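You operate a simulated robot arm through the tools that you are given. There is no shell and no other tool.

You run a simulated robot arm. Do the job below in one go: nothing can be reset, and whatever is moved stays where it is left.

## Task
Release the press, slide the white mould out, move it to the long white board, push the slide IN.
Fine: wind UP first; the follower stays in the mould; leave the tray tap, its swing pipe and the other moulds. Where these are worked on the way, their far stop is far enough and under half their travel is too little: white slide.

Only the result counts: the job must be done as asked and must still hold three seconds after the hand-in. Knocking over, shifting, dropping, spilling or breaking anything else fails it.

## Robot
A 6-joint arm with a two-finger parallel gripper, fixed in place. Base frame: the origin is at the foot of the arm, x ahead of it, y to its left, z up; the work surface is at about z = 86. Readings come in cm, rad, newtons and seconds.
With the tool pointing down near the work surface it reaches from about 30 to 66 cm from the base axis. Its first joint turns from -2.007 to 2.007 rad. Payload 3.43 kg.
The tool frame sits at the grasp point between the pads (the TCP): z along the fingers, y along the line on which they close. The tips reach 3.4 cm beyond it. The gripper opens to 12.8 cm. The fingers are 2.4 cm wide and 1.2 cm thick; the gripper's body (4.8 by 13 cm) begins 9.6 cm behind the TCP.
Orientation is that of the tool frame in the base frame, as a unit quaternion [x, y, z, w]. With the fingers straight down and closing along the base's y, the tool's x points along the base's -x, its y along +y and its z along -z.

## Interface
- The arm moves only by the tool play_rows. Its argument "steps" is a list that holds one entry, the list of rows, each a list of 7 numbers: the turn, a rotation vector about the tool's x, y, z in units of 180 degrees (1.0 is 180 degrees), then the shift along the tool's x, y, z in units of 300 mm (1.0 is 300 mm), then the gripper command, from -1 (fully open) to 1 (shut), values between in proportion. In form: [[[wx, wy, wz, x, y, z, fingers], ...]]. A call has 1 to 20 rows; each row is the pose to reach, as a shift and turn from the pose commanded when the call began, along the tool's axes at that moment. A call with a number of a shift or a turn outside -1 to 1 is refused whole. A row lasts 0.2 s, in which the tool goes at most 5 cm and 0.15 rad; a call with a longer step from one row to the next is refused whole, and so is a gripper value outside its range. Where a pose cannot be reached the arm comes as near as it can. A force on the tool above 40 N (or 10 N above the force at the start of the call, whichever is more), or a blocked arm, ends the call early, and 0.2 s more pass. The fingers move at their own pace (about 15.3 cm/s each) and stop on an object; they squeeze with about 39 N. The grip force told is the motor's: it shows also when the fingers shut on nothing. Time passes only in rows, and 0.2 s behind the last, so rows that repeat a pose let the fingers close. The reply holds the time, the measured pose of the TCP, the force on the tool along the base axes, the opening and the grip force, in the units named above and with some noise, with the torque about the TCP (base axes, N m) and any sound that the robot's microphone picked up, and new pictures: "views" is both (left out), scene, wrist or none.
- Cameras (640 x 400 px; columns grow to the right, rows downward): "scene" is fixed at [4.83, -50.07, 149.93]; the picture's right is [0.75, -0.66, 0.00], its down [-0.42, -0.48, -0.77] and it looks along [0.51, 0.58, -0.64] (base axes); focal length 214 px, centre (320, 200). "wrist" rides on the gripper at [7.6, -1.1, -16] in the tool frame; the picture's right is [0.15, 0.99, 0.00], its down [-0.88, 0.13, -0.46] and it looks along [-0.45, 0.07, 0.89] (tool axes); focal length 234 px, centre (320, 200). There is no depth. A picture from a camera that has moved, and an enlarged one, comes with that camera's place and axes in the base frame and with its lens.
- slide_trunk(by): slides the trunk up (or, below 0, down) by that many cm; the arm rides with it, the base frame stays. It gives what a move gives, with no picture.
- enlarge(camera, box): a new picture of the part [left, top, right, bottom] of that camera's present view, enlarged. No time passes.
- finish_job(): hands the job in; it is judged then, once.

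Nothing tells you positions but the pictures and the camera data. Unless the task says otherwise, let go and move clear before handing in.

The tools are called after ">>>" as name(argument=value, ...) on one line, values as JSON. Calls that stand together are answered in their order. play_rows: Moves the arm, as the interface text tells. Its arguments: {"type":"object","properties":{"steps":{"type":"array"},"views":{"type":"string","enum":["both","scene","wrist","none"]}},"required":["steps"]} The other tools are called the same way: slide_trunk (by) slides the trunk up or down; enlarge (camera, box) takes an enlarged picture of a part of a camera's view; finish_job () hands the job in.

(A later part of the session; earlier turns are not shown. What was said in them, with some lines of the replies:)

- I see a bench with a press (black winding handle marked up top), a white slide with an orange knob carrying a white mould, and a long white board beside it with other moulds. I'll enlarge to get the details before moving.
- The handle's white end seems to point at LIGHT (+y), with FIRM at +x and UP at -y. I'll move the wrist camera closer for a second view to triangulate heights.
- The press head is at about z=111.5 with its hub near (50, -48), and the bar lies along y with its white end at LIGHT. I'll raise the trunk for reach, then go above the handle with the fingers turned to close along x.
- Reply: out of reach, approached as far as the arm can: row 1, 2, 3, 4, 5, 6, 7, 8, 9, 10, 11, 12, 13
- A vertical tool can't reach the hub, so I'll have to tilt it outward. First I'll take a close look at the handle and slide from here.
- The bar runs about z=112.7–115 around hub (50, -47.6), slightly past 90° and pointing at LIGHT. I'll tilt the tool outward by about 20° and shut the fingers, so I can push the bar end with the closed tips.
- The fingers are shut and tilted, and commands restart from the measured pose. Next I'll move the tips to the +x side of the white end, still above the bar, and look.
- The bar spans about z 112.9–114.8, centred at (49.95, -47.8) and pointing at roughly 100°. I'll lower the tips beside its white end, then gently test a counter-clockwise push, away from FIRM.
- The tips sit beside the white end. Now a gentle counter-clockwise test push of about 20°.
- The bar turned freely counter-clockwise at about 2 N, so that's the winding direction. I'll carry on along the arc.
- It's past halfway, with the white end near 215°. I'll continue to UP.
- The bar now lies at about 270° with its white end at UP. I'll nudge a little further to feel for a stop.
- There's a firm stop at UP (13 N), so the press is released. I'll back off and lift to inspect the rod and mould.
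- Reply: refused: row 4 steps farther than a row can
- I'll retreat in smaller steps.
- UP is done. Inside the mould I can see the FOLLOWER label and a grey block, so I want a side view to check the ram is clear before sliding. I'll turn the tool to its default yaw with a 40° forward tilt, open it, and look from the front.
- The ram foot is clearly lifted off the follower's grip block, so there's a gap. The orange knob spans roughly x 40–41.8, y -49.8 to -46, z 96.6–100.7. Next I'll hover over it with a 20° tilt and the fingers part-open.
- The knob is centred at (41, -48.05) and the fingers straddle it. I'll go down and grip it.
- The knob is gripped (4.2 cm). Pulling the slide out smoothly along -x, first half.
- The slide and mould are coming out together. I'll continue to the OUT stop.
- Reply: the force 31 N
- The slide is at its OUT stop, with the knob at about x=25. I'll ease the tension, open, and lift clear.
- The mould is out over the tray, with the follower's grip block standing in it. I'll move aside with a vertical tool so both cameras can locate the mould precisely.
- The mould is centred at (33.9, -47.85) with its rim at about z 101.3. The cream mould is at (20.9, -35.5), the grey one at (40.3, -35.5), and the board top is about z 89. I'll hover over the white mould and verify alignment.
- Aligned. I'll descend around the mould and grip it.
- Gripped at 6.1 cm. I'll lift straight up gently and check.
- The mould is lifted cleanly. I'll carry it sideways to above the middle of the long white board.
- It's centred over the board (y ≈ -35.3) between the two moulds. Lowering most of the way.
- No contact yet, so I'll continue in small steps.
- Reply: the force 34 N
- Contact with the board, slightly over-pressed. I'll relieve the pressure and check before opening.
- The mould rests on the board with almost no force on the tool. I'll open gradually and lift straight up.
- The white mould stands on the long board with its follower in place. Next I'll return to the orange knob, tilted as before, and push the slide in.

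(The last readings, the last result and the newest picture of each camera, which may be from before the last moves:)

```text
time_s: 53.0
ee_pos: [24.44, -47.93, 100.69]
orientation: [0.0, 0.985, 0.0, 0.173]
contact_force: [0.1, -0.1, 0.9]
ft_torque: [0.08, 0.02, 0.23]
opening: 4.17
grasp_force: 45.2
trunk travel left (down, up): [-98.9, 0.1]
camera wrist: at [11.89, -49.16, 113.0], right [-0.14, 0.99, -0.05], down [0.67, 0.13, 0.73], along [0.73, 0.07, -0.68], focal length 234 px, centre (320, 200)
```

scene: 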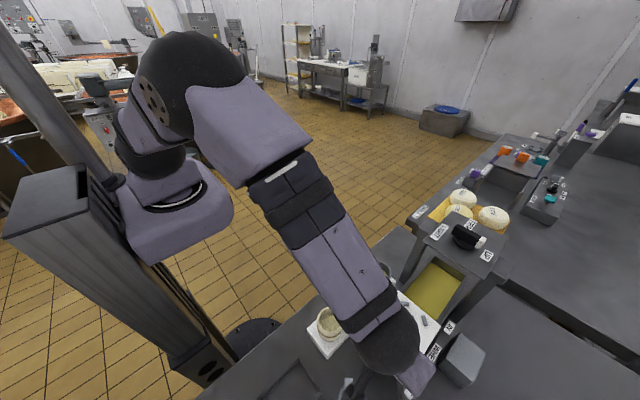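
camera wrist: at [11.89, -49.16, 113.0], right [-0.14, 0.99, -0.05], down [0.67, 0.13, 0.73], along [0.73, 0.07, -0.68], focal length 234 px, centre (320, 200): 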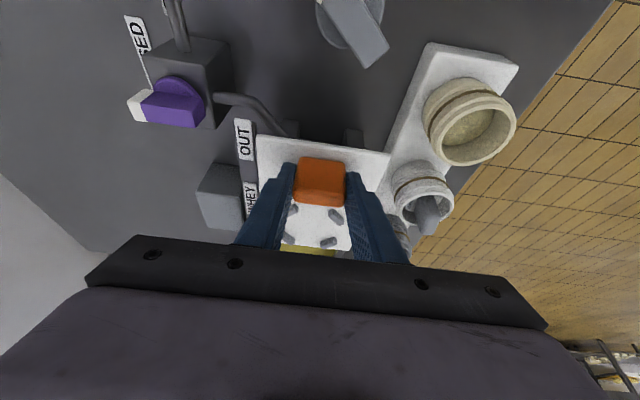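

Gripped. Pushing the slide in along +x.

>>> play_rows(steps=[[[0, 0, 0, -0.0157, 0, 0.0057, 1], [0, 0, 0, -0.047, 0, 0.0171, 1], [0, 0, 0, -0.0783, 0, 0.0285, 1], [0, 0, 0, -0.1097, 0, 0.0399, 1], [0, 0, 0, -0.141, 0, 0.0513, 1], [0, 0, 0, -0.1723, 0, 0.0627, 1], [0, 0, 0, -0.2037, 0, 0.0741, 1], [0, 0, 0, -0.235, 0, 0.0855, 1], [0, 0, 0, -0.2663, 0, 0.0969, 1], [0, 0, 0, -0.2977, 0, 0.1083, 1], [0, 0, 0, -0.329, 0, 0.1197, 1], [0, 0, 0, -0.3603, 0, 0.1311, 1], [0, 0, 0, -0.3917, 0, 0.1425, 1], [0, 0, 0, -0.423, 0, 0.1539, 1], [0, 0, 0, -0.4543, 0, 0.1653, 1], [0, 0, 0, -0.47, 0, 0.171, 1]]])

>>> play_rows(steps=[[[0, 0, 0, -0.0094, 0, 0.0034, 1], [0, 0, 0, -0.0188, 0, 0.0068, 1], [0, 0, 0, -0.0282, 0, 0.0103, 1], [0, 0, 0, -0.0376, 0, 0.0137, 1], [0, 0, 0, -0.047, 0, 0.0171, 1], [0, 0, 0, -0.0564, 0, 0.0205, 1]]])

```text
time_s: 56.4
ee_pos: [39.53, -48.08, 100.77]
orientation: [0.0, 0.985, 0.001, 0.174]
contact_force: [-0.1, 2.4, 6.3]
ft_torque: [0.71, 0.56, 0.02]
opening: 4.17
grasp_force: 45.1
trunk travel left (down, up): [-98.9, 0.1]
camera wrist: at [27.0, -49.14, 112.99], right [-0.14, 0.99, -0.05], down [0.67, 0.13, 0.73], along [0.73, 0.07, -0.68], focal length 234 px, centre (320, 200)
```

scene: 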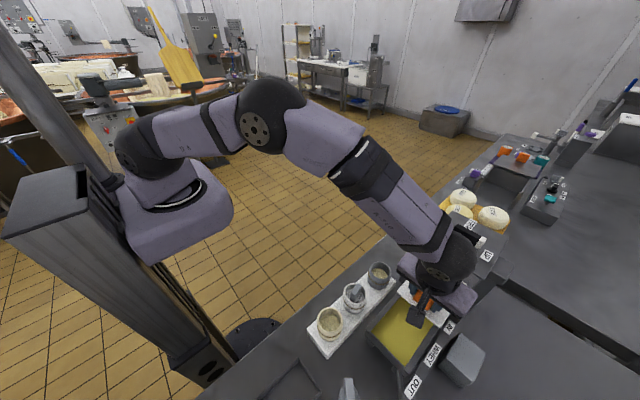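
wrist: 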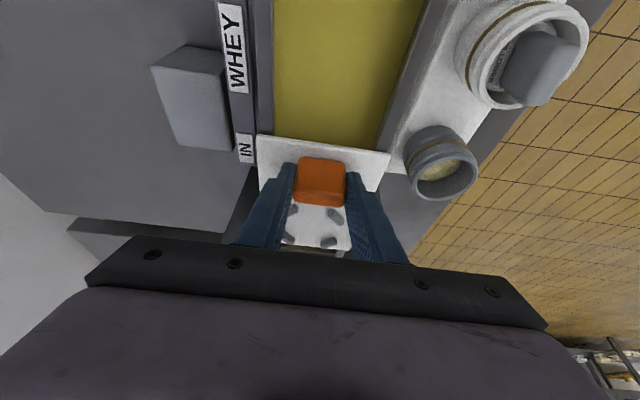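

```text
time_s: 57.8
ee_pos: [40.48, -48.11, 100.64]
orientation: [0.0, 0.985, 0.001, 0.172]
contact_force: [-34.2, 3.1, 5.3]
ft_torque: [-0.36, 0.53, 0.03]
opening: 4.15
grasp_force: 44.8
trunk travel left (down, up): [-98.9, 0.1]
camera wrist: at [27.96, -49.17, 113.02], right [-0.14, 0.99, -0.05], down [0.67, 0.13, 0.73], along [0.73, 0.07, -0.69], focal length 234 px, centre (320, 200)
```

scene: 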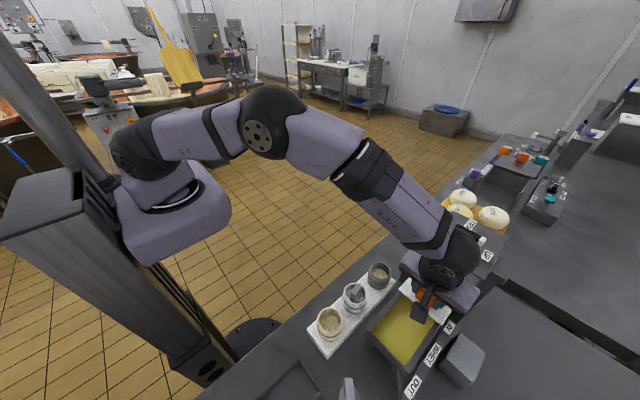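
wrist: 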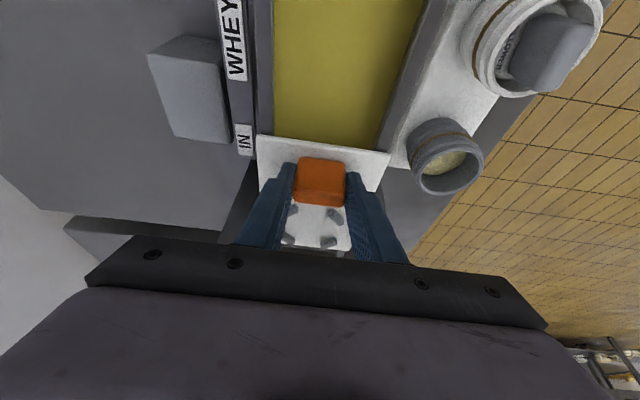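

The slide hit its IN stop (34 N) at the original position. I'll ease off, release, lift and back clear.

>>> play_rows(steps=[[[0, 0, 0, 0.01, 0, -0.0037, 1], [0, 0, 0, 0.0204, 0, -0.0074, 1], [0, 0, 0, 0.0204, 0, -0.0074, 0.3], [0, 0, 0, 0.0204, 0, -0.0074, 0.1], [0, 0, 0, 0.0204, 0, -0.0074, 0.1], [0, 0, 0, -0.0, 0, -0.06, 0.1], [0, 0, 0, -0.0366, 0, -0.1641, 0.1], [0, 0, 0, 0.03, 0, -0.27, 0.1], [0, 0, 0, 0.09, 0, -0.38, 0.1], [0, 0, 0, 0.15, 0, -0.49, 0.1], [0, 0, 0, 0.22, 0, -0.61, 0.1], [0, 0, 0, 0.22, 0, -0.61, 0.1]]])

>>> enlarge(camera="wrist", box=[200, 60, 440, 240])

>>> enlarge(camera="scene", box=[300, 220, 500, 390])

```text
time_s: 60.4
ee_pos: [28.99, -48.06, 115.43]
orientation: [0.0, 0.985, 0.001, 0.172]
contact_force: [0.0, -0.2, 0.5]
ft_torque: [-0.02, 0.05, 0.0]
opening: 5.76
grasp_force: 0.0
trunk travel left (down, up): [-98.9, 0.1]
camera wrist: at [16.43, -49.23, 127.86], right [-0.14, 0.99, -0.05], down [0.67, 0.13, 0.73], along [0.73, 0.07, -0.68], focal length 234 px, centre (320, 200)
```

scene: 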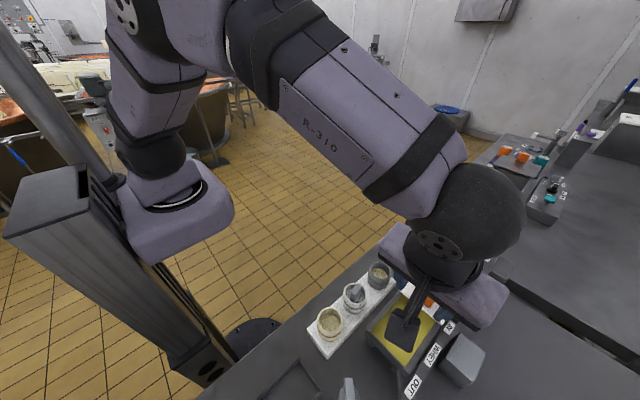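
wrist: 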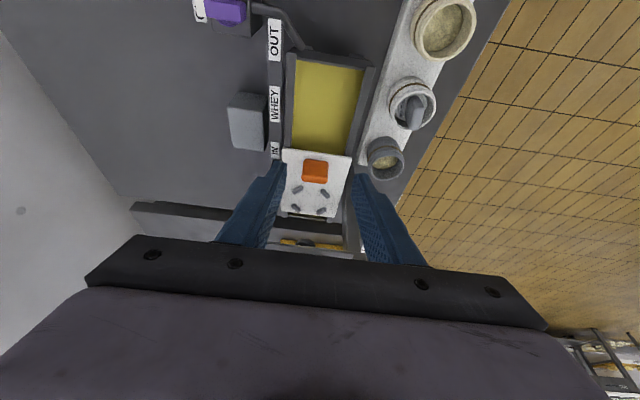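

```text
2.22 times, centred on (320, 150) of wrist
camera zoom: at [16.43, -49.23, 127.86], right [-0.14, 0.99, -0.05], down [0.67, 0.13, 0.73], along [0.73, 0.07, -0.68], focal length 520 px, centre (320, 311)
```

zoom: 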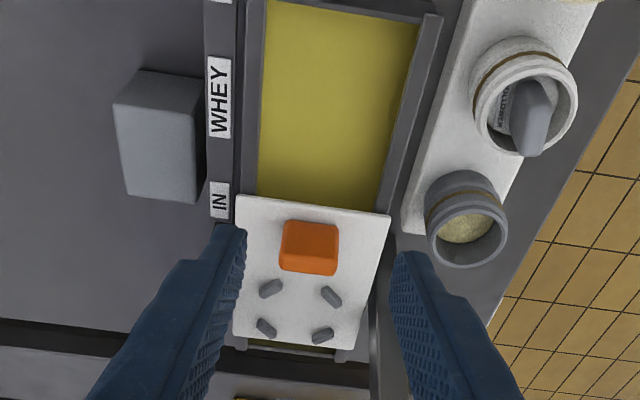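

```text
2.35 times, centred on (400, 305) of scene
camera zoom: at [4.83, -50.07, 149.93], right [0.75, -0.66, 0.0], down [-0.42, -0.48, -0.77], along [0.51, 0.58, -0.64], focal length 505 px, centre (132, -47)
```

zoom: 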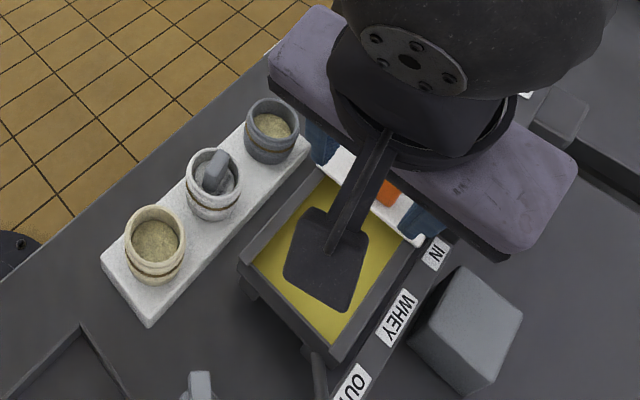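

The slide is IN. I'll move well clear and make a final check of the whole scene.

>>> play_rows(steps=[[[0, 0, 0, -0.04, 0, -0.11, 0.1], [0, 0, 0, -0.08, 0, -0.22, 0.1], [0, 0, 0, -0.12, 0.08, -0.33, 0.1], [0, 0, 0, -0.12, 0.2, -0.4, 0.1], [0, 0, 0, -0.12, 0.33, -0.45, 0.1], [0, 0, 0, -0.12, 0.33, -0.45, 0.1]]])

>>> enlarge(camera="scene", box=[300, 200, 520, 400])

```text
time_s: 61.8
ee_pos: [27.65, -38.25, 129.36]
orientation: [0.0, 0.985, 0.0, 0.174]
contact_force: [0.3, -1.0, -0.9]
ft_torque: [0.02, 0.02, 0.03]
opening: 5.77
grasp_force: 0.1
trunk travel left (down, up): [-98.9, 0.1]
camera wrist: at [15.12, -39.38, 141.7], right [-0.14, 0.99, -0.05], down [0.67, 0.13, 0.73], along [0.73, 0.07, -0.68], focal length 234 px, centre (320, 200)
```

scene: 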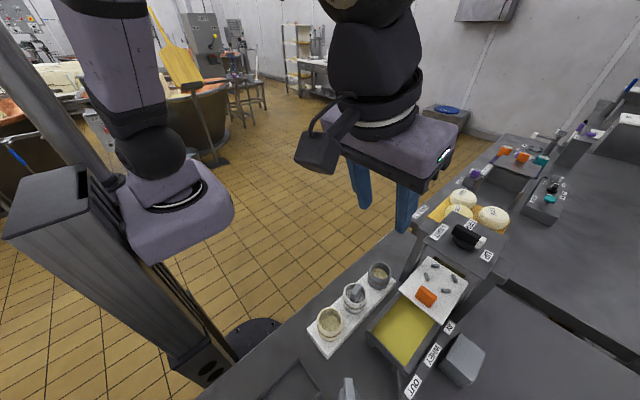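
wrist: 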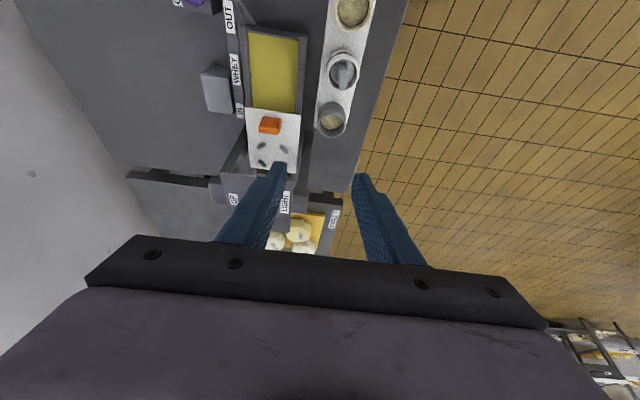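

```text
2.00 times, centred on (410, 300) of scene
camera zoom: at [4.83, -50.07, 149.93], right [0.75, -0.66, 0.0], down [-0.42, -0.48, -0.77], along [0.51, 0.58, -0.64], focal length 429 px, centre (140, 0)
```

zoom: 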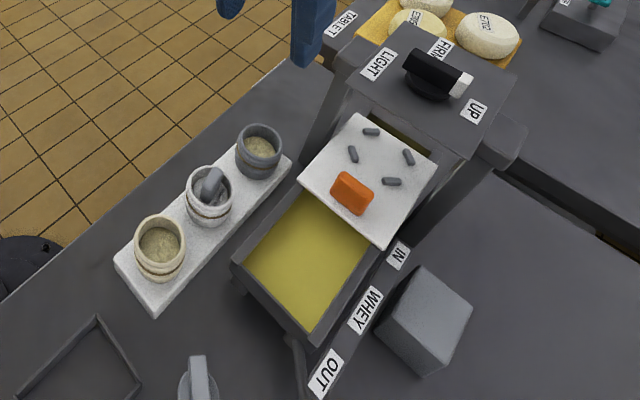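

Everything is as asked: the handle is at UP, the slide is IN, and the white mould stands on the long board with its follower in it. The tap, swing pipe and other moulds are untouched. The arm is clear, so I'm handing in.

>>> finish_job()

```text
The job is handed in.
```

I handed the job in with every step done; the hand-in reply only confirmed receipt and gave no verdict.

- **Press:** I wound the handle counter-clockwise from LIGHT to a firm stop at UP. A side view showed the ram lifted clear of the follower.
- **Mould:** I drew the slide out to its OUT stop. Then I lifted the white mould and set it on the long white board, between the cream and grey moulds. The follower stayed in it.
- **Slide:** I pushed it back in until it met its IN stop, at its original position.
- **Everything else:** I did not touch the tray tap, its swing pipe or the other moulds. In the last pictures they look undisturbed.

When setting the mould down I pressed it onto the board with about 34 N for a moment. I eased that off before letting go, and it stood upright afterwards. The arm was clear of the bench when I handed in.
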